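You operate a simulated robot arm through the tools that you are given. There is no shell and no other tool. Be economical: measure what you need, move in short steps, check, and stop when the job is done.

The job below is to be done with a simulated two-armed robot. You get a single attempt, and the scene is never put back.

JOB
Check the hole of nut plate C from the drawer and bin it.
Fine: use the hole checker; a clear hole goes in the finished bin, a blocked one in the rework bin; shut the drawer; the checker's slide ends pulled out; the other plates stay in the drawer.

Only the result counts: the job must be done as asked and must still hold three seconds after the hand-in. Knocking over, shifting, dropping, spilling or breaking anything else fails it.

ROBOT AND FRAMES
Two 7-joint arms with fingered hands on one trunk, on a base that drives. Base frame: it is fixed to the floor where the robot stands at the start and does not move with it; the origin is under the middle of the robot, x ahead of it, y to its left, z up. Lengths are in m, angles in degrees, forces in N, time in s.
The left shoulder is at the start at [0.07, 0.172, 1.327], the right one opposite. Places, roughly: hole checker nest [0.9, -0.3, 0.8]; hole checker slide [0.8, -0.3, 0.8]; hole probe plunger [1, -0.3, 1]; inside of the grey finished bin [1.2, -0.2, 0.8]; inside of the orange rework bin [1.2, -0.1, 0.8]; nutrunner bench drawer [0.9, 0, 0.7]. Payload 5 kg a hand.
Tool frame (each hand has its own): the origin (TCP) lies between the finger pads and is the grasp point; the fingertips stand 0.043 m ahead of it; z points along the fingers, y is the line along which they close. Largest opening 0.144 m; the body of the gripper starts 0.05 m behind the TCP. The gripper is a hand of 5 fingers: y runs from the thumb to the fingers, the wrist lies at [-0.021, -0.124, -0.221] in the tool frame, and closing takes about 1.5 s.
Orientation is that of the tool frame in the base frame, as a unit quaternion [w, x, y, z]. With the fingers straight down and the wrist toward the robot, the tool's x, y and z point along [0, 1, 0], [1, 0, 0] and [0, 0, -1] of the base frame.

CONTROLS
- The arms move only by the tool servo_tool. It takes "left_series", "right_series" or both (then of equal length, played together; a hand with none holds still); each is a list of rows, each a list of 3 entries, a list of its own where there are three numbers: the shift along the base's x, y, z in mm, then the turn, a rotation vector about the base's x, y, z in degrees, then the opening, from 0 (shut) to 1 (fully open). In form: [[[dx, dy, dz], [ax, ay, az], fingers], ...]. A call has 1 to 10 rows; each row shifts and turns the commanded pose from where the row before left it. A row lasts 0.2 s, in which the tool goes at most 0.05 m and 8.6 degrees; a call with a longer step from one row to the next is refused whole, and so is a gripper value outside its range. A pose out of reach is approached as far as the arm can. The call stops where the force on the tool passes 90 N (or 10 N more than at its start, if that is more) or the arm is blocked; 0.2 s more then pass. Each finger travels about 0.045 m/s and halts on what it meets, pressing with about 29 N; the grip force reading is that of the motor and also rises with nothing between the fingers. The clock runs only during rows and for 0.2 s after the last one: add rows that do not move to give the fingers time. It gives the time, the measured TCP pose, the force on the tool (base axes), the opening and the grip force at its end, in the units of the frame above (readings bear some noise), with the torque about the TCP (base axes, N m) and any sound that the robot's microphone picked up, and new pictures: "views" is both (left out), scene, wrist or none (wrist: the cameras of the hands that moved).
- Cameras (640 x 400 px; columns grow to the right, rows downward): "scene" is now at [0.1515, -0.0287, 1.5496]; the picture's right is [-0.22, -0.97, 0.00], its down [-0.61, 0.14, -0.78] and it looks along [0.76, -0.18, -0.62] (base axes); focal length 249 px, centre (320, 200). "left" rides on the left gripper at [-0.086, -0.108, -0.168] in its tool frame; the picture's right is [-0.80, -0.28, 0.53], its down [0.54, -0.73, 0.42] and it looks along [0.27, 0.63, 0.73] (tool axes); focal length 275 px, centre (320, 200). "right" rides on the right gripper at [0.086, -0.108, -0.168] in its tool frame; the picture's right is [-0.80, 0.28, -0.53], its down [-0.54, -0.73, 0.42] and it looks along [-0.27, 0.63, 0.73] (tool axes); focal length 275 px, centre (320, 200). There is no depth. A picture from a camera that has moved, and an enlarged one, comes with that camera's place and axes in the base frame and with its lens. The place of the scene camera against the robot may be out by one fixed shift of up to 0.025 m in any direction.
- raise_lower(by): slides the trunk up (or, below 0, down) by that many m; the arms and the scene camera ride with it, the base frame stays. It gives what a move gives, with no picture.
- roll_base(legs): drives the robot by 1 to 6 legs, each [ahead, left, turn to the left] in m, m and degrees, along the robot's own axes; the way and the turn of a leg run together, so that a leg with both is an arc; at most 1.5 m and 180 degrees a leg. The arms and the cameras ride along, it lands a little off, and it stops where it bumps. It gives what a move gives, and a new picture of the scene camera.
- grasp_type(shape, hand): the hand has 5 fingers and takes this shape, open, in about a second: jaw (thumb against the fingers, like two jaws); tri (thumb and two fingers); tip (a fingertip pinch); poke (one finger out to press); point (the index stretched); flat (the hand flat); cup (the hand cupped); fist (a fist). The gripper value then closes the fingers along that shape, each until it touches; the sizes above hold for jaw. It gives what a move gives, with no picture.
- pan_tilt(pan, tilt): turns the head with the scene camera to pan (to the left, within 86 degrees either way) and tilt (down, from -29 to 69), counted from straight ahead of the robot. It gives what a move gives, and a new picture of the scene camera.
- close_up(camera, box): a new picture of the part [left, top, right, bottom] of that camera's present view, enlarged. It takes no simulated time.
- hand_in(): hands the job in; it is judged then, once.

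Go step by step. Nothing tells you exact positions but the pictures and the camera data: compare them with the known pose of the tool, close in by small moves and look again before you grip or let go. The budget is 120 turns and 260 pictures, counting those below and the enlarged ones. Unless the task says otherwise, let go and move clear before handing in, and close with one line.

The tools are called after "Request:" as name(argument=value, ...) on one line, values as JSON. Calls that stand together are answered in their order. servo_tool: Moves the arms, as the interface text tells. Its arguments: {"type":"object","properties":{"left_series":{"type":"array","items":{"type":"array"}},"right_series":{"type":"array","items":{"type":"array"}},"views":{"type":"string","enum":["both","scene","wrist","none"]}},"required":[]} The other tools are called the same way: raise_lower (by) slides the trunk up or down; grasp_type (shape, hand) gives the hand a shape; roll_base (legs) drives the base; pan_tilt (pan, tilt) turns the head that bears the scene camera; close_up (camera, box) takes an enlarged picture of a part of a camera's view; hand_in () hands the job in.

At the start:

```text
clock: 0.0
left_ee_pos: [0.7981, 0.2377, 1.2701]
left_tcp_rot: [0.0, 0.707, 0.707, 0.0]
left_contact_force: [-0.8, 0.4, -0.7]
left_wrist_torque: [0.02, -0.01, 0.0]
left_finger_gap: 0.1433
left_gripper_force: 0.0
left_shape: jaw
right_ee_pos: [0.7044, -0.4417, 1.3522]
right_tcp_rot: [0.0, 0.707, 0.707, 0.0]
right_contact_force: [-0.3, -0.7, -0.4]
right_wrist_torque: [-0.02, -0.01, 0.01]
right_finger_gap: 0.1436
right_gripper_force: 0.1
right_shape: jaw
trunk travel left (down, up): [-0.425, 0.515]
robot x, y, heading: [0.0018, 0.003, -0.1]
head pan, tilt: [-12.9, 38.5]
```

scene: 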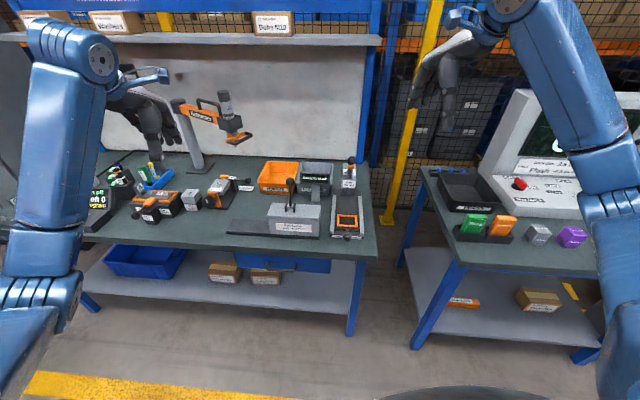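
right: 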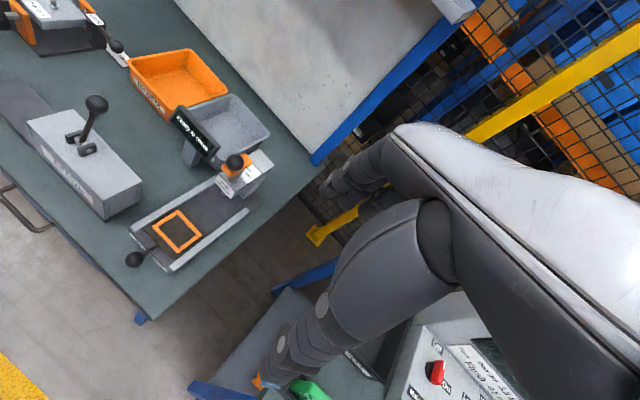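
left: 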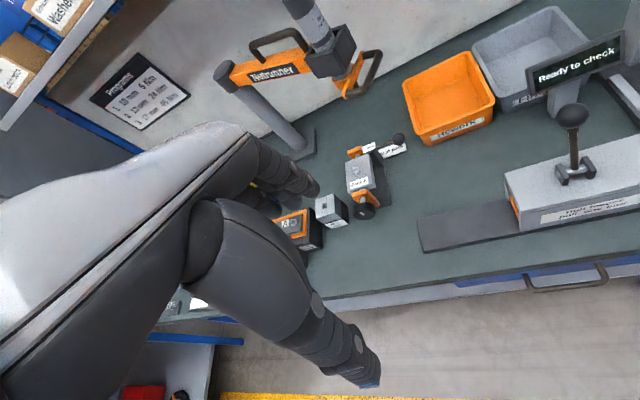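

I see the bench with the hole checker at its right end, the two bins behind it, and a drawer with a handle under the bench. I'll enlarge these areas first.

Request:
close_up(camera="scene", box=[220, 140, 400, 280])

Request:
close_up(camera="right", box=[0, 40, 320, 300])

Request:
close_up(camera="left", box=[400, 60, 640, 300])

```text
2.86 times, centred on (310, 210) of scene
camera zoom: at [0.1515, -0.0287, 1.5496], right [-0.22, -0.97, 0.0], down [-0.61, 0.14, -0.78], along [0.76, -0.18, -0.62], focal length 712 px, centre (349, 171)
```

zoom: 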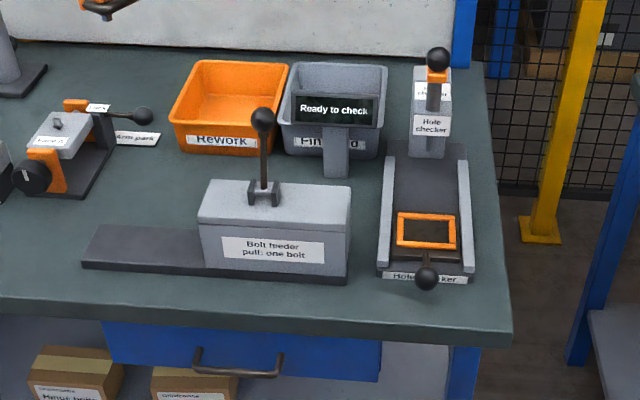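

```text
1.54 times, centred on (160, 170) of right
camera zoom: at [0.5975, -0.3576, 1.5186], right [0.28, -0.8, 0.53], down [-0.73, -0.54, -0.42], along [0.63, -0.27, -0.73], focal length 424 px, centre (566, 246)
```

zoom: 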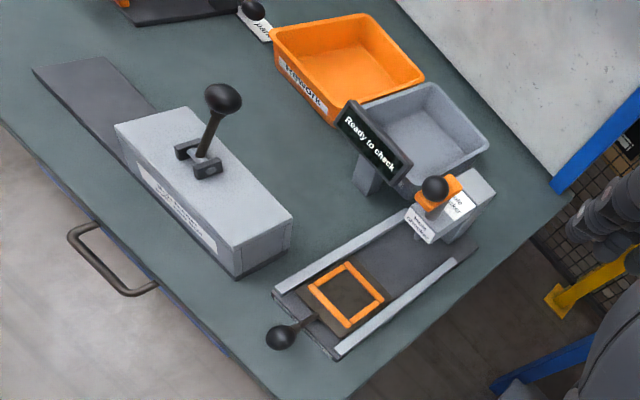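

```text
1.67 times, centred on (520, 180) of left
camera zoom: at [0.6889, 0.1524, 1.4382], right [-0.28, -0.8, -0.53], down [-0.73, 0.54, -0.42], along [0.63, 0.27, -0.73], focal length 459 px, centre (-13, 233)
```

zoom: 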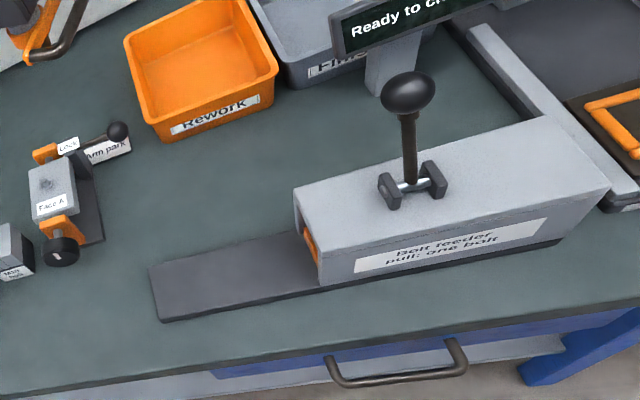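

The bench top is near z≈0.79, with the drawer handle bar near (0.77, 0.0, 0.70). I'll bring the left hand back and down in front of the handle, with its fingers tilted forward.

Request:
servo_tool(left_series=[[[-35, -15, -15], [0, -7.5, 0], 1], [[-35, -15, -15], [0, -7.5, 0], 1], [[-35, -15, -20], [0, -7.5, 0], 1], [[-35, -20, -20], [0, -7.5, 0], 1], [[-30, -20, -30], [0, -7.5, 0], 1], [[-30, -20, -30], [0, -7.5, 0], 1], [[0, -25, -40], [0, 0, 0], 1], [[0, -25, -40], [0, 0, 0], 1], [[0, -25, -40], [0, 0, 0], 1], [[0, -25, -40], [0, 0, 0], 1]])

```text
clock: 2.2
left_ee_pos: [0.6199, 0.0253, 0.9731]
left_tcp_rot: [0.271, 0.653, 0.652, 0.272]
left_contact_force: [-0.5, -1.1, -0.7]
left_wrist_torque: [0.04, 0.04, 0.02]
left_finger_gap: 0.144
left_gripper_force: 0.1
left_shape: jaw
left hand out of reach, approached as far as the arm can: row 5, 6
right_ee_pos: [0.7039, -0.4448, 1.3526]
right_tcp_rot: [0.0, 0.707, 0.707, 0.001]
right_contact_force: [-0.2, -0.6, -0.4]
right_wrist_torque: [0.03, 0.0, 0.01]
right_finger_gap: 0.1436
right_gripper_force: 0.1
right_shape: jaw
trunk travel left (down, up): [-0.425, 0.515]
robot x, y, heading: [-0.0017, -0.0006, 0.0]
head pan, tilt: [-12.9, 38.5]
camera scene: at [0.1509, -0.031, 1.5497], right [-0.22, -0.97, 0.0], down [-0.61, 0.14, -0.78], along [0.76, -0.17, -0.62], focal length 249 px, centre (320, 200)
camera left: at [0.4243, -0.059, 1.0148], right [0.18, -0.8, -0.58], down [-0.21, 0.54, -0.81], along [0.96, 0.27, -0.07], focal length 275 px, centre (320, 200)
```

scene: 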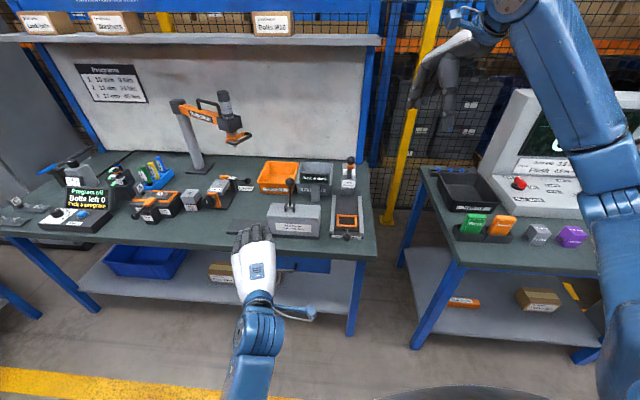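
left: 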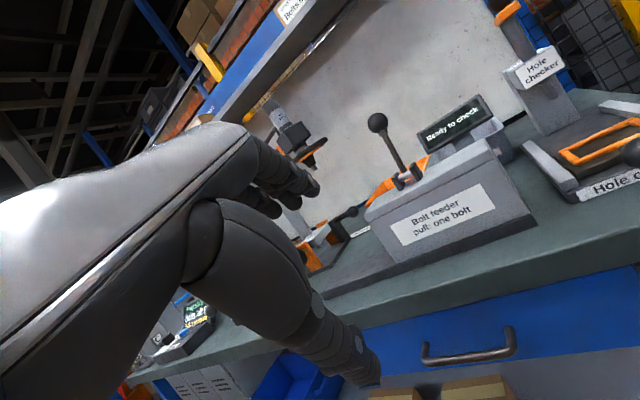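

Request:
close_up(camera="left", box=[380, 260, 560, 400])

Request:
close_up(camera="right", box=[0, 150, 120, 250])

```text
2.86 times, centred on (470, 330) of left
camera zoom: at [0.4243, -0.059, 1.0148], right [0.18, -0.8, -0.58], down [-0.21, 0.54, -0.81], along [0.96, 0.27, -0.07], focal length 786 px, centre (-109, -171)
```

zoom: 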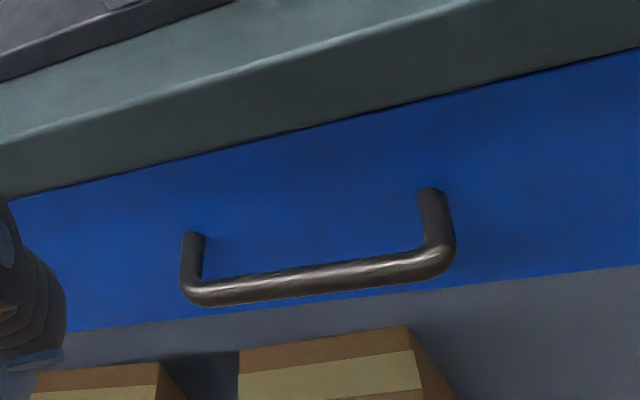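

```text
4.00 times, centred on (60, 200) of right
camera zoom: at [0.5969, -0.3601, 1.5183], right [0.28, -0.8, 0.53], down [-0.73, -0.54, -0.42], along [0.63, -0.27, -0.73], focal length 1101 px, centre (1360, 200)
```

zoom: 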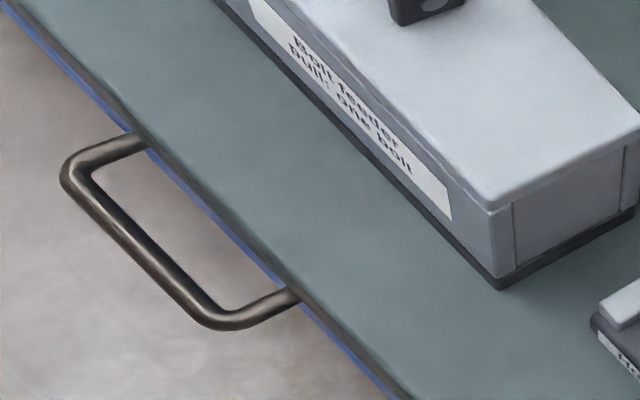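

Request:
servo_tool(left_series=[[[0, -5, -43], [0, -6.25, 0], 0.8], [[0, -5, -43], [0, -6.25, 0], 0.7], [[0, -5, -43], [0, -6.25, 0], 0.6], [[0, -5, -43], [0, -6.25, 0], 0.5], [[0, -5, -43], [0, 0, 0], 0.5], [[0, -5, -43], [0, 0, 0], 0.5], [[20, 0, 0], [0, 0, 0], 0.5]])

```text
clock: 2.9
left_ee_pos: [0.6373, 0.0819, 0.8671]
left_tcp_rot: [0.291, 0.667, 0.572, 0.379]
left_contact_force: [-0.7, -3.1, 3.8]
left_wrist_torque: [0.19, 0.23, 0.24]
left_finger_gap: 0.0871
left_gripper_force: 0.0
left_shape: jaw
left hand out of reach, approached as far as the arm can: row 2
right_ee_pos: [0.7139, -0.4348, 1.3563]
right_tcp_rot: [0.001, 0.708, 0.706, -0.005]
right_contact_force: [-4.5, -4.3, 2.8]
right_wrist_torque: [0.4, -0.42, -0.02]
right_finger_gap: 0.1436
right_gripper_force: 0.0
right_shape: jaw
trunk travel left (down, up): [-0.425, 0.515]
robot x, y, heading: [0.0014, 0.0005, 0.0]
head pan, tilt: [-12.9, 38.5]
stopped in row 3 (left hand): the arm was blocked; the commanded pose is now the measured one
camera scene: at [0.1621, -0.0183, 1.5525], right [-0.22, -0.97, 0.01], down [-0.61, 0.13, -0.78], along [0.76, -0.18, -0.63], focal length 249 px, centre (320, 200)
camera left: at [0.4326, 0.0091, 0.854], right [0.25, -0.71, -0.66], down [-0.01, 0.68, -0.73], along [0.97, 0.19, 0.16], focal length 275 px, centre (320, 200)
```

scene: 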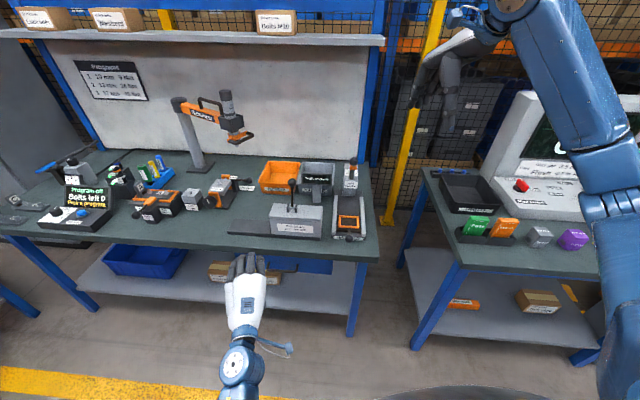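
left: 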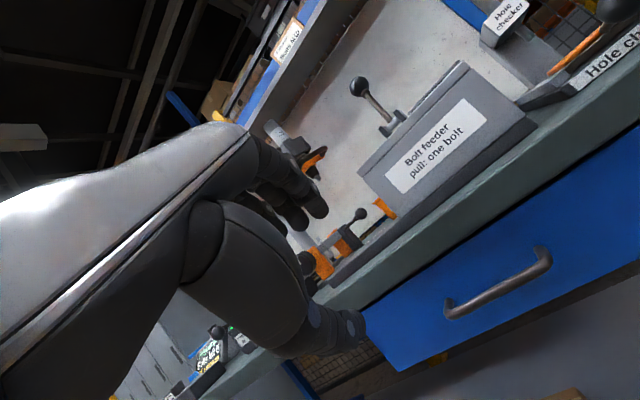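

The left arm was too folded at that distance, so I'll back the base away from the bench to give it room.

Request:
roll_base(legs=[[-0.17, 0, 0]])

```text
clock: 4.4
left_ee_pos: [0.4631, 0.0844, 0.854]
left_tcp_rot: [0.289, 0.668, 0.577, 0.372]
left_contact_force: [0.0, 0.8, 0.5]
left_wrist_torque: [0.01, 0.02, -0.01]
left_finger_gap: 0.0867
left_gripper_force: 0.0
left_shape: jaw
right_ee_pos: [0.5481, -0.4257, 1.3508]
right_tcp_rot: [0.001, 0.706, 0.709, -0.007]
right_contact_force: [-0.7, 0.6, -0.2]
right_wrist_torque: [0.0, -0.03, -0.01]
right_finger_gap: 0.1439
right_gripper_force: 0.0
right_shape: jaw
trunk travel left (down, up): [-0.425, 0.515]
robot x, y, heading: [-0.1678, -0.0001, 0.5]
head pan, tilt: [-12.9, 38.5]
camera scene: at [-0.0059, -0.0104, 1.5481], right [-0.22, -0.98, 0.01], down [-0.61, 0.13, -0.78], along [0.76, -0.18, -0.63], focal length 249 px, centre (320, 200)
```

scene: 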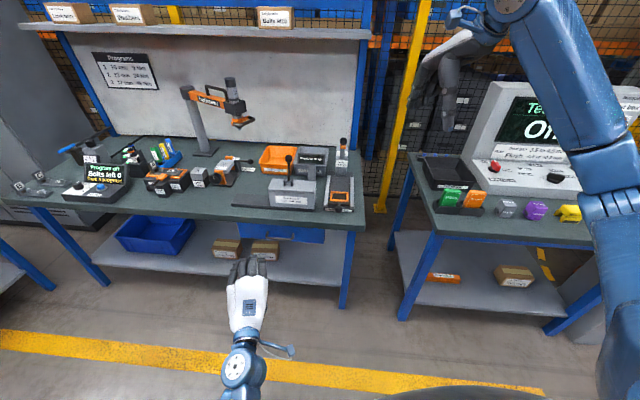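

Request:
servo_tool(left_series=[[[40, -18, -10], [-4.7, 0.4, 1.7], 0.5], [[40, -18, -10], [-4.7, 0.5, 1.7], 0.5], [[35, -18, -20], [0, 0, 0], 0.5], [[35, -18, -20], [0, 0, 0], 0.5], [[35, -18, -20], [0, 0, 0], 0.5], [[0, 0, 0], [0, 0, 0], 0.5]])

```text
clock: 4.9
left_ee_pos: [0.5067, 0.1222, 0.7927]
left_tcp_rot: [0.239, 0.694, 0.551, 0.398]
left_contact_force: [2.4, -0.1, -2.2]
left_wrist_torque: [0.01, 0.0, 0.02]
left_finger_gap: 0.0718
left_gripper_force: 0.1
left_shape: jaw
right_ee_pos: [0.5578, -0.4458, 1.3346]
right_tcp_rot: [-0.01, 0.704, 0.71, -0.004]
right_contact_force: [4.7, -3.4, -3.6]
right_wrist_torque: [0.42, 0.48, 0.12]
right_finger_gap: 0.1435
right_gripper_force: 0.1
right_shape: jaw
trunk travel left (down, up): [-0.425, 0.515]
robot x, y, heading: [-0.1648, 0.0012, 0.7]
head pan, tilt: [-12.9, 38.5]
stopped in row 2 (left hand): the arm was blocked; the commanded pose is now the measured one
camera scene: at [0.0034, -0.0408, 1.5452], right [-0.22, -0.98, -0.01], down [-0.62, 0.14, -0.77], along [0.75, -0.16, -0.64], focal length 249 px, centre (320, 200)
camera left: at [0.3001, 0.0528, 0.7805], right [0.21, -0.62, -0.75], down [-0.03, 0.77, -0.64], along [0.98, 0.16, 0.14], focal length 275 px, centre (320, 200)
```

scene: 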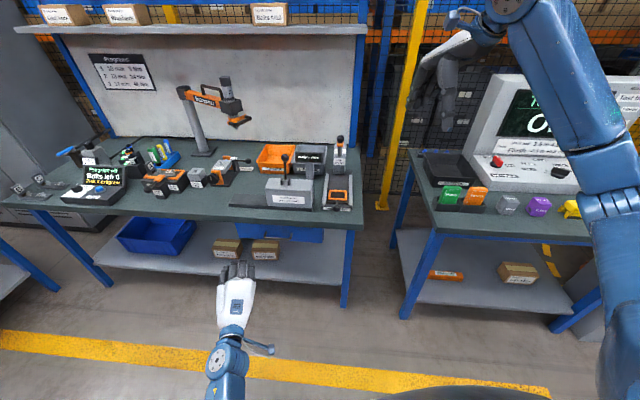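
left: 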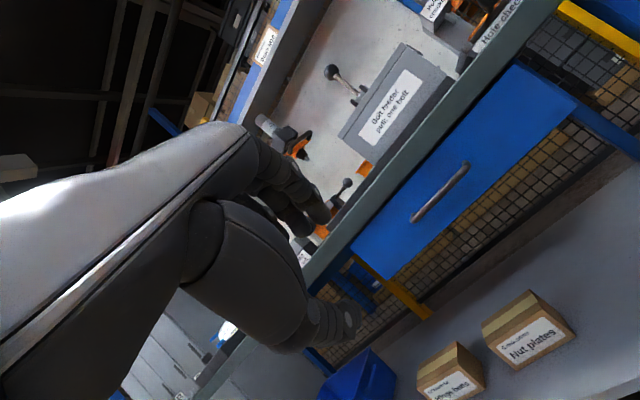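

Request:
servo_tool(left_series=[[[20, -5, 40], [0, 7, 0], 0.5], [[30, -10, 35], [0, 7, 0], 0.5], [[30, -15, 35], [-4, 5, 2], 0.5], [[30, -20, 30], [-4, 3, 2], 0.5], [[30, -20, 20], [-4, -3, 2], 0.5], [[30, -20, 0], [-4, -5, 0], 0.5], [[20, -20, 0], [0, -5, 0], 0.5], [[0, 0, 0], [0, 0, 0], 0.5]])

```text
clock: 6.9
left_ee_pos: [0.6804, 0.0447, 0.9439]
left_tcp_rot: [0.276, 0.67, 0.633, 0.274]
left_contact_force: [-0.8, 0.3, 0.1]
left_wrist_torque: [0.03, 0.0, 0.03]
left_finger_gap: 0.0721
left_gripper_force: 0.0
left_shape: jaw
right_ee_pos: [0.5384, -0.4321, 1.3543]
right_tcp_rot: [0.001, 0.703, 0.711, 0.0]
right_contact_force: [-0.6, -0.3, -0.1]
right_wrist_torque: [0.02, 0.02, -0.02]
right_finger_gap: 0.1439
right_gripper_force: 0.1
right_shape: jaw
trunk travel left (down, up): [-0.425, 0.515]
robot x, y, heading: [-0.1672, 0.004, 0.5]
head pan, tilt: [-12.9, 38.5]
stopped in row 8 (left hand): the arm was blocked; the commanded pose is now the measured one
camera scene: at [-0.0191, -0.0238, 1.5496], right [-0.22, -0.98, 0.0], down [-0.61, 0.13, -0.78], along [0.76, -0.17, -0.62], focal length 249 px, centre (320, 200)
camera left: at [0.4805, -0.0313, 0.9824], right [0.14, -0.79, -0.59], down [-0.18, 0.57, -0.8], along [0.97, 0.22, -0.06], focal length 275 px, centre (320, 200)
```

scene: 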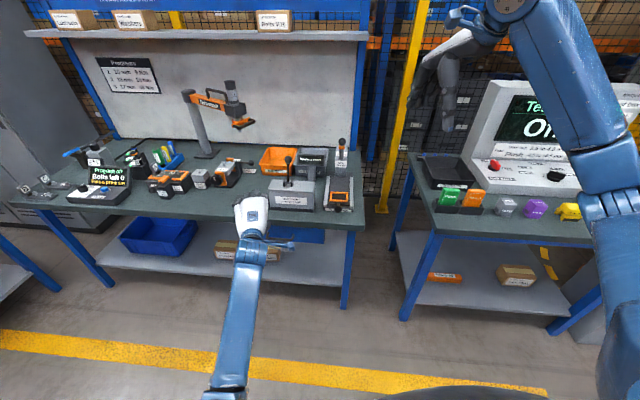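
left: 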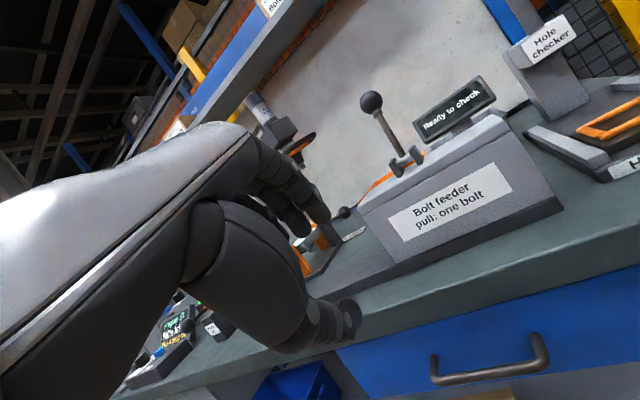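

Request:
servo_tool(left_series=[[[0, -10, -30], [1, 0, 0], 0.4], [[0, -10, -30], [1, 0, 0], 0.3], [[0, -10, -30], [0, 0, 0], 0.3], [[0, -10, -30], [0, 0, 0], 0.3], [[10, -10, -30], [0, 0, 0], 0.3]], views="wrist")

```text
clock: 7.8
left_ee_pos: [0.6934, 0.119, 0.8235]
left_tcp_rot: [0.206, 0.683, 0.612, 0.342]
left_contact_force: [0.5, -0.2, -1.1]
left_wrist_torque: [-0.03, -0.02, 0.0]
left_finger_gap: 0.0429
left_gripper_force: 0.1
left_shape: jaw
right_ee_pos: [0.5397, -0.43, 1.3533]
right_tcp_rot: [0.0, 0.703, 0.711, -0.001]
right_contact_force: [0.1, 0.2, 0.1]
right_wrist_torque: [0.0, -0.01, 0.01]
right_finger_gap: 0.1438
right_gripper_force: 0.0
right_shape: jaw
trunk travel left (down, up): [-0.425, 0.515]
robot x, y, heading: [-0.1733, 0.002, 0.5]
head pan, tilt: [-12.9, 38.5]
stopped in row 4 (left hand): the arm was blocked; the commanded pose is now the measured one
camera left: at [0.4944, 0.0307, 0.8439], right [0.17, -0.66, -0.73], down [-0.19, 0.71, -0.68], along [0.97, 0.26, 0.0], focal length 275 px, centre (320, 200)
```

left: 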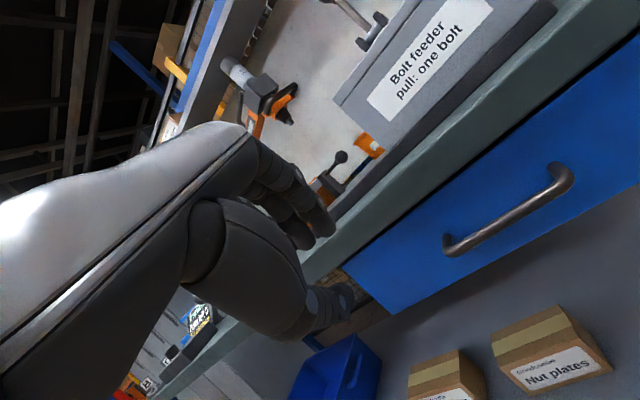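

The arm hits a joint limit when it reaches this low. I'll raise the hand back up and then lower the trunk so the arm works at a better height.

Request:
servo_tool(left_series=[[[-20, -10, 35], [0, 3, 0], 0.3], [[-20, -10, 40], [0, 3, 0], 0.3], [[-10, -15, 40], [-4, 3, 1], 0.3], [[0, -15, 40], [-4, 3, 1], 0.3], [[0, 0, 40], [0, 0, 0], 0.3]], views="none")

Request:
raise_lower(by=-0.25)

```text
clock: 9.2
left_ee_pos: [0.6465, 0.1331, 0.9861]
left_tcp_rot: [0.13, 0.691, 0.66, 0.265]
left_contact_force: [-0.2, 0.4, -0.3]
left_wrist_torque: [0.01, 0.01, 0.01]
left_finger_gap: 0.0434
left_gripper_force: 0.0
left_shape: jaw
right_ee_pos: [0.5388, -0.4314, 1.3537]
right_tcp_rot: [0.001, 0.703, 0.711, 0.001]
right_contact_force: [-0.2, 0.9, -0.7]
right_wrist_torque: [0.02, 0.0, 0.01]
right_finger_gap: 0.1438
right_gripper_force: 0.1
right_shape: jaw
trunk travel left (down, up): [-0.425, 0.515]
robot x, y, heading: [-0.1711, 0.0022, 0.5]
head pan, tilt: [-12.9, 38.5]
stopped in row 5 (left hand): the arm was blocked; the commanded pose is now the measured one
```

```text
clock: 11.8
left_ee_pos: [0.6443, 0.1323, 0.7356]
left_tcp_rot: [0.131, 0.691, 0.66, 0.266]
left_contact_force: [-0.2, 0.3, 0.1]
left_wrist_torque: [0.03, 0.01, 0.03]
left_finger_gap: 0.0433
left_gripper_force: 0.0
left_shape: jaw
right_ee_pos: [0.5394, -0.4312, 1.1036]
right_tcp_rot: [0.0, 0.703, 0.711, 0.002]
right_contact_force: [-0.4, -0.1, 0.1]
right_wrist_torque: [-0.02, 0.0, 0.0]
right_finger_gap: 0.1438
right_gripper_force: 0.0
right_shape: jaw
trunk travel left (down, up): [-0.175, 0.765]
robot x, y, heading: [-0.1679, 0.0073, 0.4]
head pan, tilt: [-12.9, 38.5]
```

Request:
servo_tool(left_series=[[[0, -30, 20], [-3.7, 0, 0], 0.3], [[10, -30, 20], [-3.7, 0, 0], 0.3], [[10, -30, 0], [-3.7, 0, 0], 0.3], [[10, -30, 0], [0, -4, 0], 0.3], [[6, -17, 0], [0, -4, -1], 0.3], [[0, 0, 0], [0, -4, -1], 0.3]], views="both")

```text
clock: 12.6
left_ee_pos: [0.6719, 0.1311, 0.7469]
left_tcp_rot: [0.138, 0.671, 0.68, 0.259]
left_contact_force: [-0.3, -0.5, 0.0]
left_wrist_torque: [-0.04, -0.02, 0.01]
left_finger_gap: 0.0434
left_gripper_force: 0.0
left_shape: jaw
right_ee_pos: [0.5389, -0.4306, 1.103]
right_tcp_rot: [0.0, 0.704, 0.71, 0.0]
right_contact_force: [0.3, -1.3, 0.2]
right_wrist_torque: [-0.01, 0.0, -0.01]
right_finger_gap: 0.1437
right_gripper_force: 0.0
right_shape: jaw
trunk travel left (down, up): [-0.175, 0.765]
robot x, y, heading: [-0.1701, 0.0041, 0.5]
head pan, tilt: [-12.9, 38.5]
stopped in row 4 (left hand): the arm was blocked; the commanded pose is now the measured one
camera scene: at [-0.0184, -0.0228, 1.2995], right [-0.21, -0.98, 0.0], down [-0.61, 0.13, -0.78], along [0.76, -0.17, -0.62], focal length 249 px, centre (320, 200)
camera left: at [0.4957, 0.0233, 0.8146], right [0.1, -0.69, -0.72], down [-0.42, 0.63, -0.65], along [0.9, 0.36, -0.23], focal length 275 px, centre (320, 200)
```

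scene: 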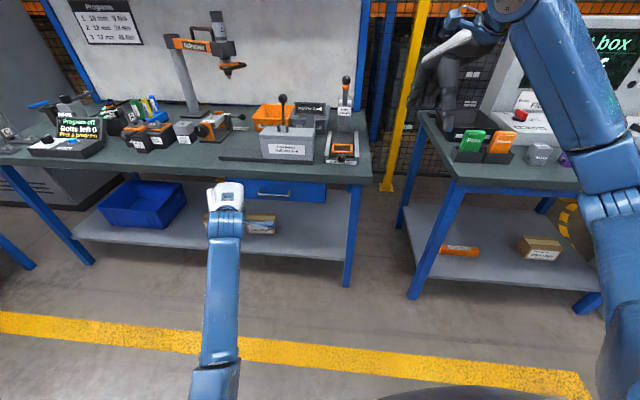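
left: 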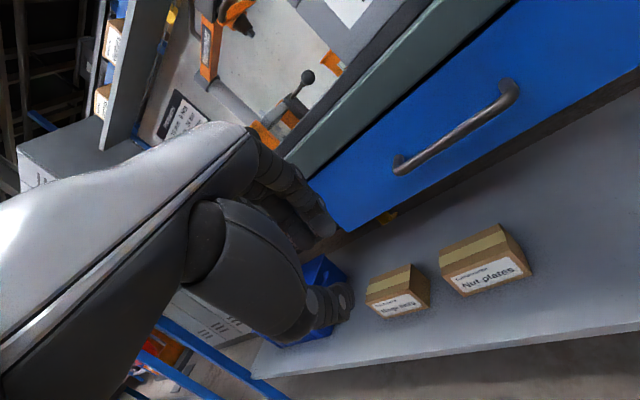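

The left arm won't cross toward the centre here, so I'll shift the base right until its natural lane lines up with the handle.

Request:
roll_base(legs=[[0, -0.15, 0]])

Request:
servo_tool(left_series=[[[0, 0, 0], [0, -4, 0], 0.3], [[0, 0, 0], [0, -4, 0], 0.3], [[0, 0, 0], [0, -4, 0], 0.3]])

```text
clock: 14.0
left_ee_pos: [0.6736, -0.0206, 0.7482]
left_tcp_rot: [0.137, 0.672, 0.68, 0.259]
left_contact_force: [-0.1, -0.9, -0.1]
left_wrist_torque: [0.03, 0.02, 0.03]
left_finger_gap: 0.0433
left_gripper_force: 0.0
left_shape: jaw
right_ee_pos: [0.5396, -0.5823, 1.1029]
right_tcp_rot: [0.0, 0.704, 0.71, 0.0]
right_contact_force: [0.0, -1.2, 0.0]
right_wrist_torque: [0.06, 0.0, -0.01]
right_finger_gap: 0.1437
right_gripper_force: 0.0
right_shape: jaw
trunk travel left (down, up): [-0.175, 0.765]
robot x, y, heading: [-0.1672, -0.1437, 0.3]
head pan, tilt: [-12.9, 38.5]
camera scene: at [-0.0172, -0.1738, 1.2996], right [-0.22, -0.98, 0.0], down [-0.61, 0.14, -0.78], along [0.76, -0.17, -0.62], focal length 249 px, centre (320, 200)
```

scene: 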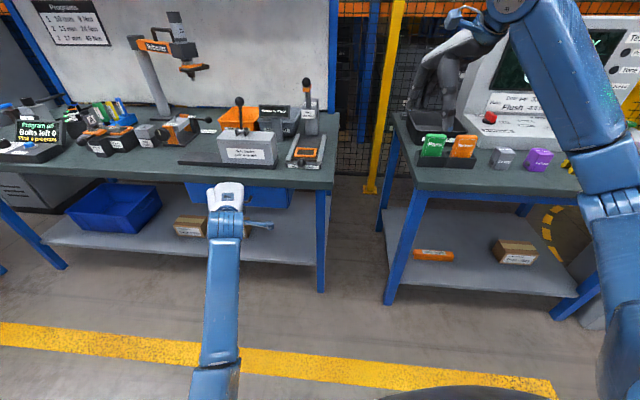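

```text
clock: 14.8
left_ee_pos: [0.6759, -0.0084, 0.7502]
left_tcp_rot: [0.203, 0.639, 0.66, 0.338]
left_contact_force: [-0.3, 0.2, 0.1]
left_wrist_torque: [-0.02, 0.02, 0.01]
left_finger_gap: 0.0433
left_gripper_force: 0.0
left_shape: jaw
right_ee_pos: [0.5392, -0.5799, 1.1026]
right_tcp_rot: [0.0, 0.704, 0.71, 0.001]
right_contact_force: [-0.2, -0.2, 0.6]
right_wrist_torque: [0.01, -0.02, 0.01]
right_finger_gap: 0.144
right_gripper_force: 0.0
right_shape: jaw
trunk travel left (down, up): [-0.175, 0.765]
robot x, y, heading: [-0.1724, -0.1444, 0.5]
head pan, tilt: [-12.9, 38.5]
camera scene: at [-0.0174, -0.1721, 1.2996], right [-0.22, -0.98, 0.0], down [-0.61, 0.13, -0.78], along [0.76, -0.17, -0.62], focal length 249 px, centre (320, 200)
camera left: at [0.4899, -0.1172, 0.7754], right [0.25, -0.67, -0.7], down [-0.27, 0.64, -0.71], along [0.93, 0.37, -0.02], focal length 275 px, centre (320, 200)
```

scene: 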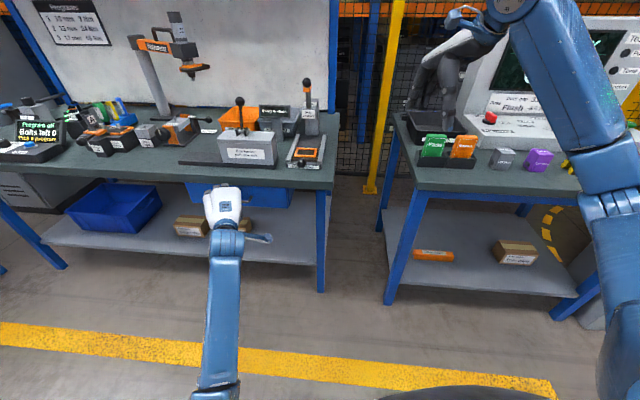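
left: 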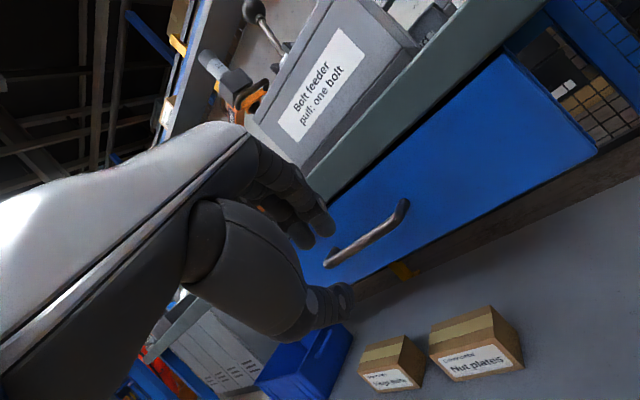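

Request:
servo_tool(left_series=[[[10, 0, 0], [-4.7, 0, 0], 0.35], [[10, 0, 3], [-4.7, 0, 0], 0.35], [[15, 0, 3], [0, 0, 0], 0.35], [[10, 0, 3], [0, 0, 0], 0.35], [[0, 0, 0], [0, 0, 0], 0.35]], views="wrist")

Request:
close_up(camera="left", box=[220, 140, 440, 340])

```text
clock: 16.2
left_ee_pos: [0.719, 0.0162, 0.7468]
left_tcp_rot: [0.238, 0.623, 0.685, 0.294]
left_contact_force: [-0.3, -0.3, 0.4]
left_wrist_torque: [0.03, 0.04, 0.01]
left_finger_gap: 0.0503
left_gripper_force: 0.1
left_shape: jaw
right_ee_pos: [0.5398, -0.5817, 1.1031]
right_tcp_rot: [0.001, 0.704, 0.71, 0.001]
right_contact_force: [1.0, -0.1, 0.8]
right_wrist_torque: [0.0, 0.0, 0.01]
right_finger_gap: 0.1436
right_gripper_force: 0.1
right_shape: jaw
trunk travel left (down, up): [-0.175, 0.765]
robot x, y, heading: [-0.1686, -0.1451, 0.6]
head pan, tilt: [-12.9, 38.5]
stopped in row 5 (left hand): the arm was blocked; the commanded pose is now the measured one
camera left: at [0.5353, -0.0914, 0.7883], right [0.26, -0.75, -0.61], down [-0.28, 0.55, -0.79], along [0.92, 0.38, -0.07], focal length 275 px, centre (320, 200)
```

left: 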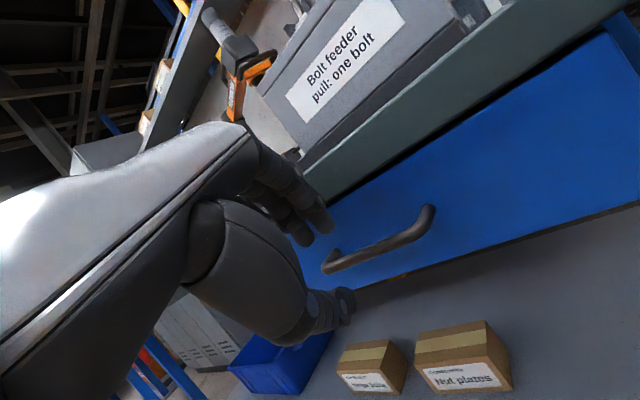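

```text
2.00 times, centred on (330, 240) of left
camera zoom: at [0.5353, -0.0914, 0.7883], right [0.26, -0.75, -0.61], down [-0.28, 0.55, -0.79], along [0.92, 0.38, -0.07], focal length 551 px, centre (300, 120)
```

zoom: 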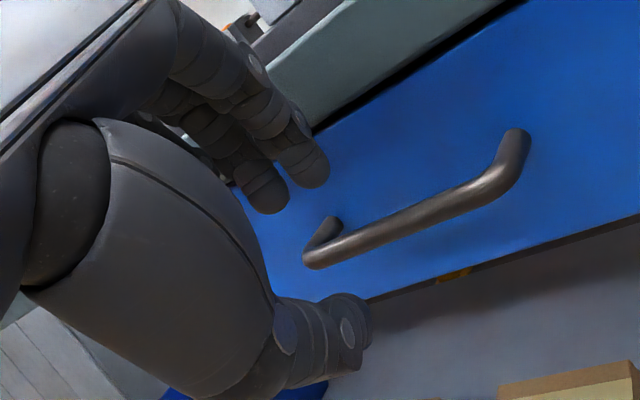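

Request:
roll_base(legs=[[0, -0.035, 0]])

Request:
close_up(camera="left", box=[220, 140, 440, 340])

```text
clock: 17.0
left_ee_pos: [0.7198, -0.0194, 0.7481]
left_tcp_rot: [0.238, 0.623, 0.684, 0.296]
left_contact_force: [-0.6, -0.4, 0.5]
left_wrist_torque: [0.01, 0.01, 0.07]
left_finger_gap: 0.0499
left_gripper_force: 0.0
left_shape: jaw
right_ee_pos: [0.5399, -0.6167, 1.1016]
right_tcp_rot: [0.0, 0.704, 0.71, 0.0]
right_contact_force: [-0.6, -0.4, 0.2]
right_wrist_torque: [0.08, 0.02, 0.03]
right_finger_gap: 0.1439
right_gripper_force: 0.0
right_shape: jaw
trunk travel left (down, up): [-0.175, 0.765]
robot x, y, heading: [-0.167, -0.1802, 0.7]
head pan, tilt: [-12.9, 38.5]
camera scene: at [-0.017, -0.2089, 1.2996], right [-0.22, -0.98, 0.0], down [-0.61, 0.14, -0.78], along [0.76, -0.17, -0.62], focal length 249 px, centre (320, 200)
```

scene: 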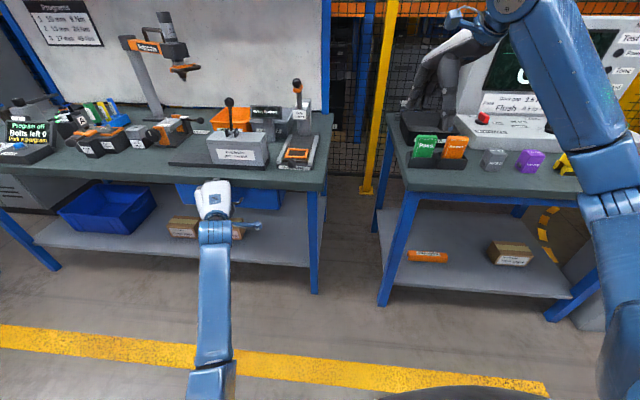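

```text
2.00 times, centred on (330, 240) of left
camera zoom: at [0.5355, -0.1277, 0.7883], right [0.26, -0.75, -0.61], down [-0.28, 0.55, -0.79], along [0.92, 0.38, -0.07], focal length 551 px, centre (300, 120)
```

zoom: 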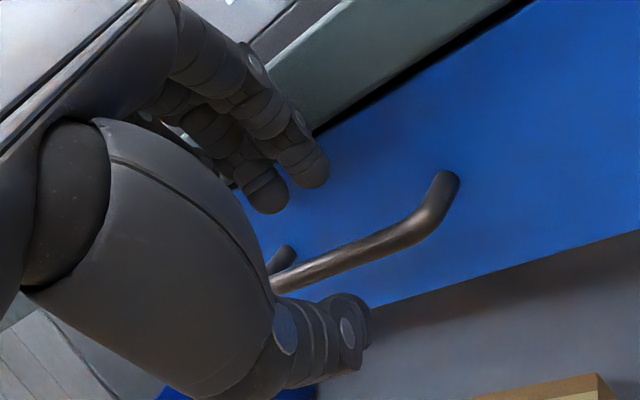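

Request:
servo_tool(left_series=[[[10, 0, -6], [0, 0, 0], 0.35], [[10, 0, -7], [0, 0, 0], 0.35], [[10, 0, -7], [0, 0, 0], 0.35], [[0, 0, 0], [0, 0, 0], 0.35]], views="none")

Request:
close_up(camera="left", box=[220, 140, 440, 340])

```text
clock: 18.0
left_ee_pos: [0.7475, -0.0146, 0.7302]
left_tcp_rot: [0.238, 0.622, 0.686, 0.294]
left_contact_force: [-44.3, 15.4, -1.5]
left_wrist_torque: [-0.42, -1.3, 0.86]
left_finger_gap: 0.0444
left_gripper_force: 0.1
left_shape: jaw
right_ee_pos: [0.5376, -0.6144, 1.1057]
right_tcp_rot: [0.002, 0.703, 0.711, 0.001]
right_contact_force: [0.0, 1.1, 1.0]
right_wrist_torque: [-0.01, -0.01, -0.02]
right_finger_gap: 0.1435
right_gripper_force: 0.1
right_shape: jaw
trunk travel left (down, up): [-0.175, 0.765]
robot x, y, heading: [-0.1686, -0.182, 0.5]
head pan, tilt: [-12.9, 38.5]
```

```text
2.00 times, centred on (330, 240) of left
camera zoom: at [0.563, -0.1236, 0.7704], right [0.26, -0.75, -0.61], down [-0.29, 0.55, -0.79], along [0.92, 0.38, -0.07], focal length 551 px, centre (300, 120)
```

zoom: 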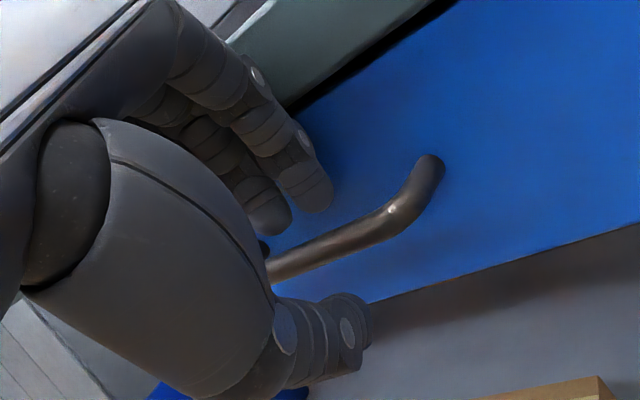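

Request:
servo_tool(left_series=[[[-5, 0, -6], [0, 0, 0], 0.35], [[0, 0, -4], [0, 0, 0], 0.2], [[0, 0, 0], [0, 0, 0], 0.0], [[0, 0, 0], [0, 0, 0], 0.0], [[0, 0, 0], [0, 0, 0], 0.0], [[0, 0, 0], [0, 0, 0], 0.0]], views="none")

Request:
close_up(camera="left", box=[220, 140, 440, 340])

```text
clock: 19.4
left_ee_pos: [0.7487, -0.0157, 0.7217]
left_tcp_rot: [0.238, 0.623, 0.682, 0.3]
left_contact_force: [-4.6, -6.9, -10.8]
left_wrist_torque: [0.16, 0.15, -0.32]
left_finger_gap: 0.0159
left_gripper_force: 29.3
left_shape: jaw
right_ee_pos: [0.541, -0.6169, 1.1021]
right_tcp_rot: [-0.001, 0.704, 0.71, -0.001]
right_contact_force: [-0.4, -0.3, -0.2]
right_wrist_torque: [-0.03, 0.01, -0.01]
right_finger_gap: 0.1436
right_gripper_force: 0.0
right_shape: jaw
trunk travel left (down, up): [-0.175, 0.765]
robot x, y, heading: [-0.1661, -0.1781, 0.4]
head pan, tilt: [-12.9, 38.5]
```

```text
2.00 times, centred on (330, 240) of left
camera zoom: at [0.5641, -0.1223, 0.7612], right [0.26, -0.74, -0.62], down [-0.28, 0.55, -0.78], along [0.92, 0.38, -0.06], focal length 551 px, centre (300, 120)
```

zoom: 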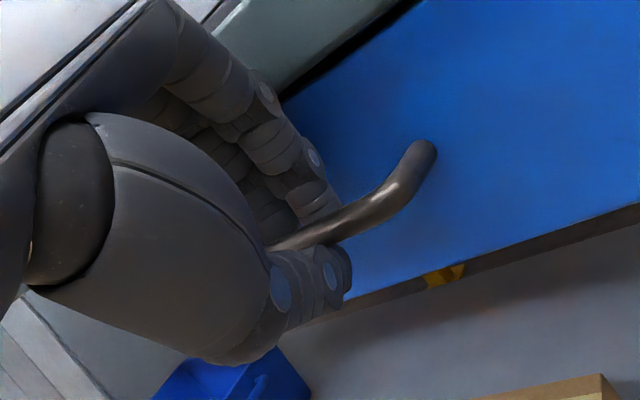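

The handle is gripped. I'll pull the drawer open by backing the base up.

Request:
roll_base(legs=[[-0.12, 0, 0]])

```text
clock: 20.7
left_ee_pos: [0.6284, -0.0061, 0.7192]
left_tcp_rot: [0.234, 0.62, 0.686, 0.299]
left_contact_force: [9.7, 28.0, -15.3]
left_wrist_torque: [0.36, 0.03, 0.36]
left_finger_gap: 0.0125
left_gripper_force: 29.3
left_shape: jaw
right_ee_pos: [0.421, -0.6149, 1.1033]
right_tcp_rot: [0.001, 0.704, 0.71, 0.0]
right_contact_force: [0.1, 0.3, 0.2]
right_wrist_torque: [0.03, -0.08, -0.01]
right_finger_gap: 0.1438
right_gripper_force: 0.0
right_shape: jaw
trunk travel left (down, up): [-0.175, 0.765]
robot x, y, heading: [-0.288, -0.1829, 0.3]
head pan, tilt: [-12.9, 38.5]
camera scene: at [-0.1364, -0.2062, 1.2996], right [-0.22, -0.98, 0.0], down [-0.61, 0.13, -0.78], along [0.76, -0.17, -0.62], focal length 249 px, centre (320, 200)
```

scene: 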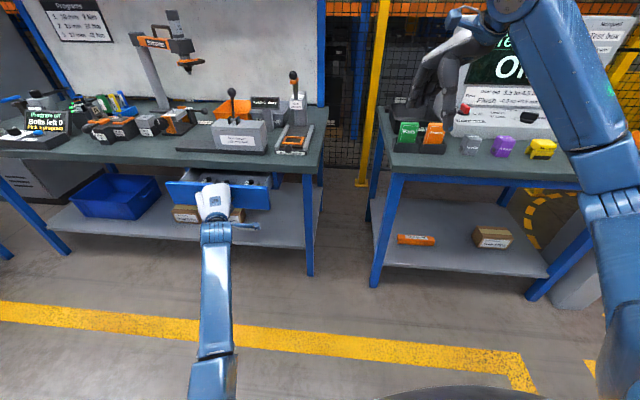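

Drawer is coming out by about 0.12 m and there are objects inside. I'll take a closer look.

Request:
roll_base(legs=[[-0.08, 0, 0]])

Request:
close_up(camera="scene", box=[140, 140, 300, 240])

```text
clock: 21.7
left_ee_pos: [0.5462, 0.01, 0.7142]
left_tcp_rot: [0.228, 0.615, 0.692, 0.301]
left_contact_force: [22.5, 70.2, -15.9]
left_wrist_torque: [0.82, 0.17, 1.84]
left_finger_gap: 0.0139
left_gripper_force: 29.1
left_shape: jaw
right_ee_pos: [0.343, -0.61, 1.1047]
right_tcp_rot: [0.002, 0.702, 0.712, -0.001]
right_contact_force: [-0.9, 0.6, 0.9]
right_wrist_torque: [-0.02, -0.09, -0.02]
right_finger_gap: 0.1437
right_gripper_force: 0.1
right_shape: jaw
trunk travel left (down, up): [-0.175, 0.765]
robot x, y, heading: [-0.37, -0.1813, 0.8]
head pan, tilt: [-12.9, 38.5]
camera scene: at [-0.2149, -0.2027, 1.2993], right [-0.21, -0.98, 0.0], down [-0.61, 0.13, -0.78], along [0.76, -0.17, -0.62], focal length 249 px, centre (320, 200)
```

scene: 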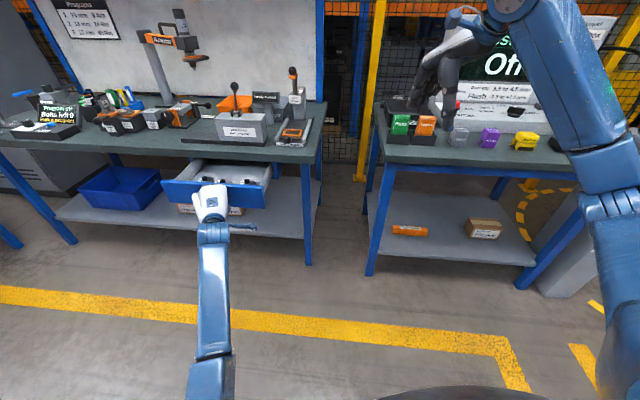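

```text
4.00 times, centred on (220, 190) of scene
camera zoom: at [-0.2149, -0.2027, 1.2993], right [-0.21, -0.98, 0.0], down [-0.61, 0.13, -0.78], along [0.76, -0.17, -0.62], focal length 997 px, centre (720, 240)
```

zoom: 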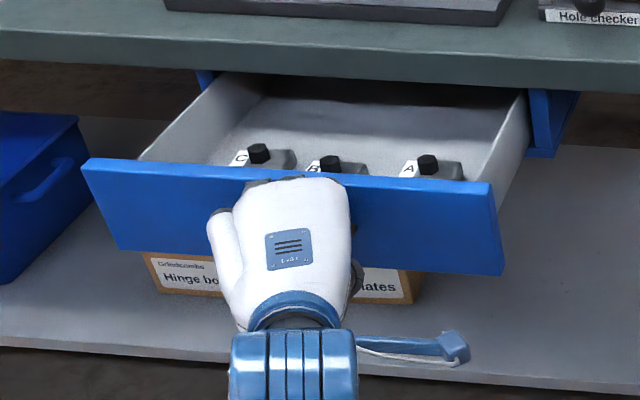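

The drawer is about 0.2 m open, and plate C is the leftmost of three, each with a dark knob. I'll release the handle and back the left hand away.

Request:
servo_tool(left_series=[[[0, -3, 0], [0, 0, 0], 0.2], [[0, 0, 0], [0, 0, 0], 0.4], [[0, 0, 0], [0, 0, 0], 0.4], [[0, 0, 0], [0, 0, 0], 0.4], [[-15, 0, 15], [0, 0, 0], 0.4], [[-20, 0, 20], [0, 0, 0], 0.4], [[-25, 0, 30], [0, 0, 0], 0.4], [[-20, 20, 30], [0, 0, 0], 0.4], [[-20, 20, 30], [0, 0, 0], 0.4]], views="both")

```text
clock: 23.7
left_ee_pos: [0.445, 0.0373, 0.8387]
left_tcp_rot: [0.228, 0.618, 0.69, 0.3]
left_contact_force: [-0.7, -0.1, 0.1]
left_wrist_torque: [0.01, 0.0, 0.0]
left_finger_gap: 0.0576
left_gripper_force: 0.1
left_shape: jaw
right_ee_pos: [0.3414, -0.6169, 1.1039]
right_tcp_rot: [0.0, 0.703, 0.711, 0.001]
right_contact_force: [0.3, -0.1, -0.1]
right_wrist_torque: [-0.02, -0.04, -0.03]
right_finger_gap: 0.1438
right_gripper_force: 0.0
right_shape: jaw
trunk travel left (down, up): [-0.175, 0.765]
robot x, y, heading: [-0.3691, -0.1832, 0.7]
head pan, tilt: [-12.9, 38.5]
camera scene: at [-0.2179, -0.2086, 1.2996], right [-0.21, -0.98, 0.0], down [-0.61, 0.13, -0.78], along [0.76, -0.17, -0.62], focal length 249 px, centre (320, 200)
camera left: at [0.2632, -0.0734, 0.8789], right [0.27, -0.73, -0.62], down [-0.3, 0.55, -0.78], along [0.92, 0.4, -0.07], focal length 275 px, centre (320, 200)
```

scene: 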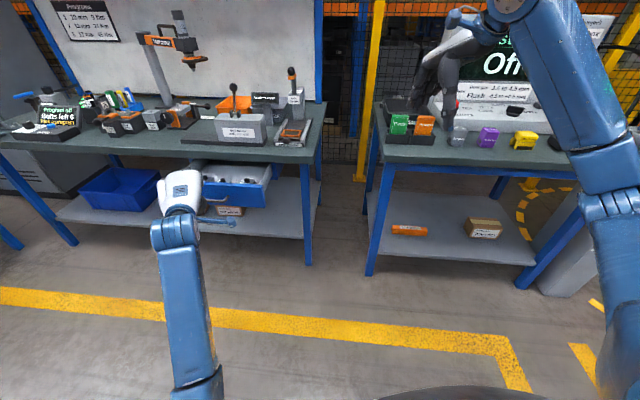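
left: 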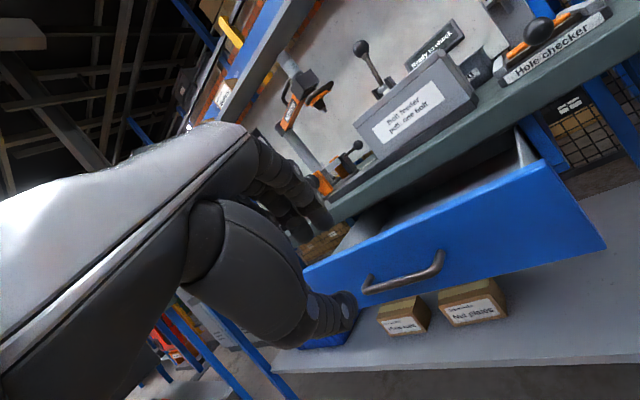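

I'll raise the trunk again and reposition the base so the right hand can look down into the drawer.

Request:
raise_lower(by=0.25)

Request:
roll_base(legs=[[0.0, 0.3, 0], [0.2, 0, 0]])

```text
clock: 26.3
left_ee_pos: [0.4468, 0.0432, 1.0894]
left_tcp_rot: [0.229, 0.616, 0.69, 0.303]
left_contact_force: [0.1, 0.5, 0.0]
left_wrist_torque: [-0.04, -0.01, 0.0]
left_finger_gap: 0.0572
left_gripper_force: 0.1
left_shape: jaw
right_ee_pos: [0.3427, -0.6153, 1.3532]
right_tcp_rot: [0.001, 0.703, 0.712, 0.001]
right_contact_force: [0.3, -0.7, 0.4]
right_wrist_torque: [-0.05, -0.02, -0.01]
right_finger_gap: 0.1434
right_gripper_force: 0.1
right_shape: jaw
trunk travel left (down, up): [-0.425, 0.515]
robot x, y, heading: [-0.3697, -0.1795, 0.9]
head pan, tilt: [-12.9, 38.5]
```

```text
clock: 29.6
left_ee_pos: [0.6459, 0.3499, 1.091]
left_tcp_rot: [0.229, 0.617, 0.689, 0.302]
left_contact_force: [-0.6, 0.1, 0.6]
left_wrist_torque: [-0.01, -0.06, 0.02]
left_finger_gap: 0.0574
left_gripper_force: 0.1
left_shape: jaw
right_ee_pos: [0.5396, -0.3066, 1.3533]
right_tcp_rot: [0.001, 0.704, 0.71, 0.001]
right_contact_force: [-0.5, 0.1, -0.9]
right_wrist_torque: [0.04, -0.02, 0.03]
right_finger_gap: 0.1439
right_gripper_force: 0.0
right_shape: jaw
trunk travel left (down, up): [-0.425, 0.515]
robot x, y, heading: [-0.1721, 0.127, 0.9]
head pan, tilt: [-12.9, 38.5]
camera scene: at [-0.0178, 0.1007, 1.5498], right [-0.22, -0.98, 0.0], down [-0.61, 0.13, -0.78], along [0.76, -0.17, -0.62], focal length 249 px, centre (320, 200)
```

scene: 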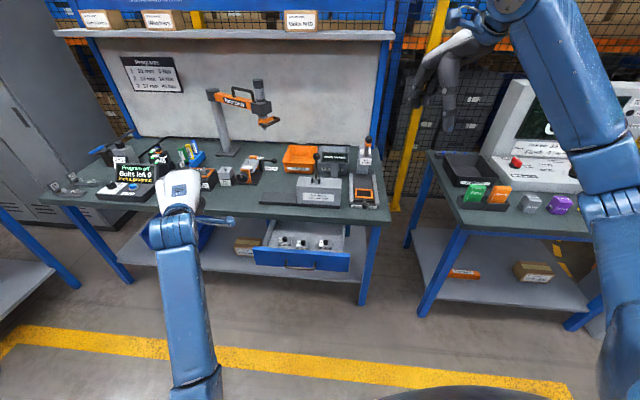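

Request:
close_up(camera="scene", box=[240, 200, 370, 280])

Request:
servo_tool(right_series=[[[20, 30, -30], [0, 0, 0], 1], [[20, 30, -30], [0, 0, 0], 1], [[20, 30, -30], [0, 0, 0], 1], [[10, 30, -30], [0, 0, 0], 1], [[0, 30, -30], [0, 0, 0], 1], [[0, 30, -30], [0, 0, 0], 1]], views="wrist")

```text
4.92 times, centred on (305, 240) of scene
camera zoom: at [-0.0178, 0.1007, 1.5498], right [-0.22, -0.98, 0.0], down [-0.61, 0.13, -0.78], along [0.76, -0.17, -0.62], focal length 1227 px, centre (394, 3)
```

zoom: 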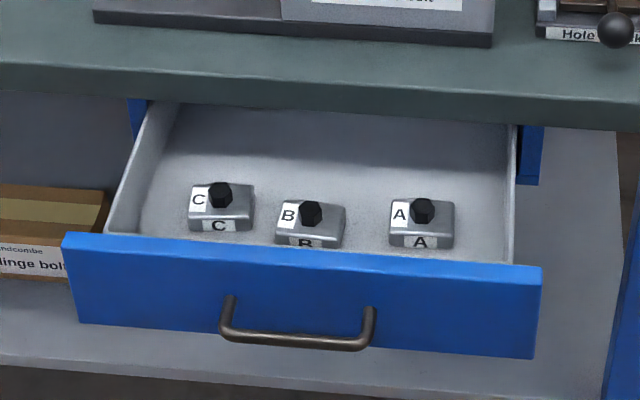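

```text
clock: 31.0
left_ee_pos: [0.6484, 0.3505, 1.0891]
left_tcp_rot: [0.229, 0.617, 0.69, 0.301]
left_contact_force: [0.2, -0.3, -0.1]
left_wrist_torque: [-0.03, 0.01, -0.02]
left_finger_gap: 0.0573
left_gripper_force: 0.0
left_shape: jaw
right_ee_pos: [0.6105, -0.128, 1.1741]
right_tcp_rot: [0.001, 0.704, 0.71, 0.0]
right_contact_force: [0.1, -0.1, 0.5]
right_wrist_torque: [-0.04, 0.02, -0.03]
right_finger_gap: 0.1437
right_gripper_force: 0.1
right_shape: jaw
trunk travel left (down, up): [-0.425, 0.515]
robot x, y, heading: [-0.168, 0.1291, 0.5]
head pan, tilt: [-12.9, 38.5]
camera right: at [0.5013, -0.0434, 1.3388], right [0.29, -0.79, 0.54], down [-0.72, -0.55, -0.42], along [0.63, -0.26, -0.73], focal length 275 px, centre (320, 200)
```

right: 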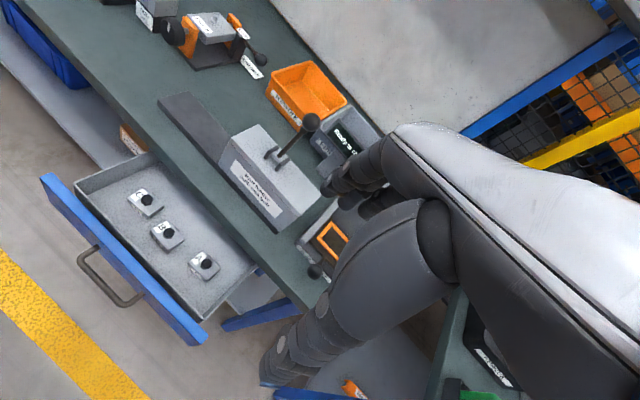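

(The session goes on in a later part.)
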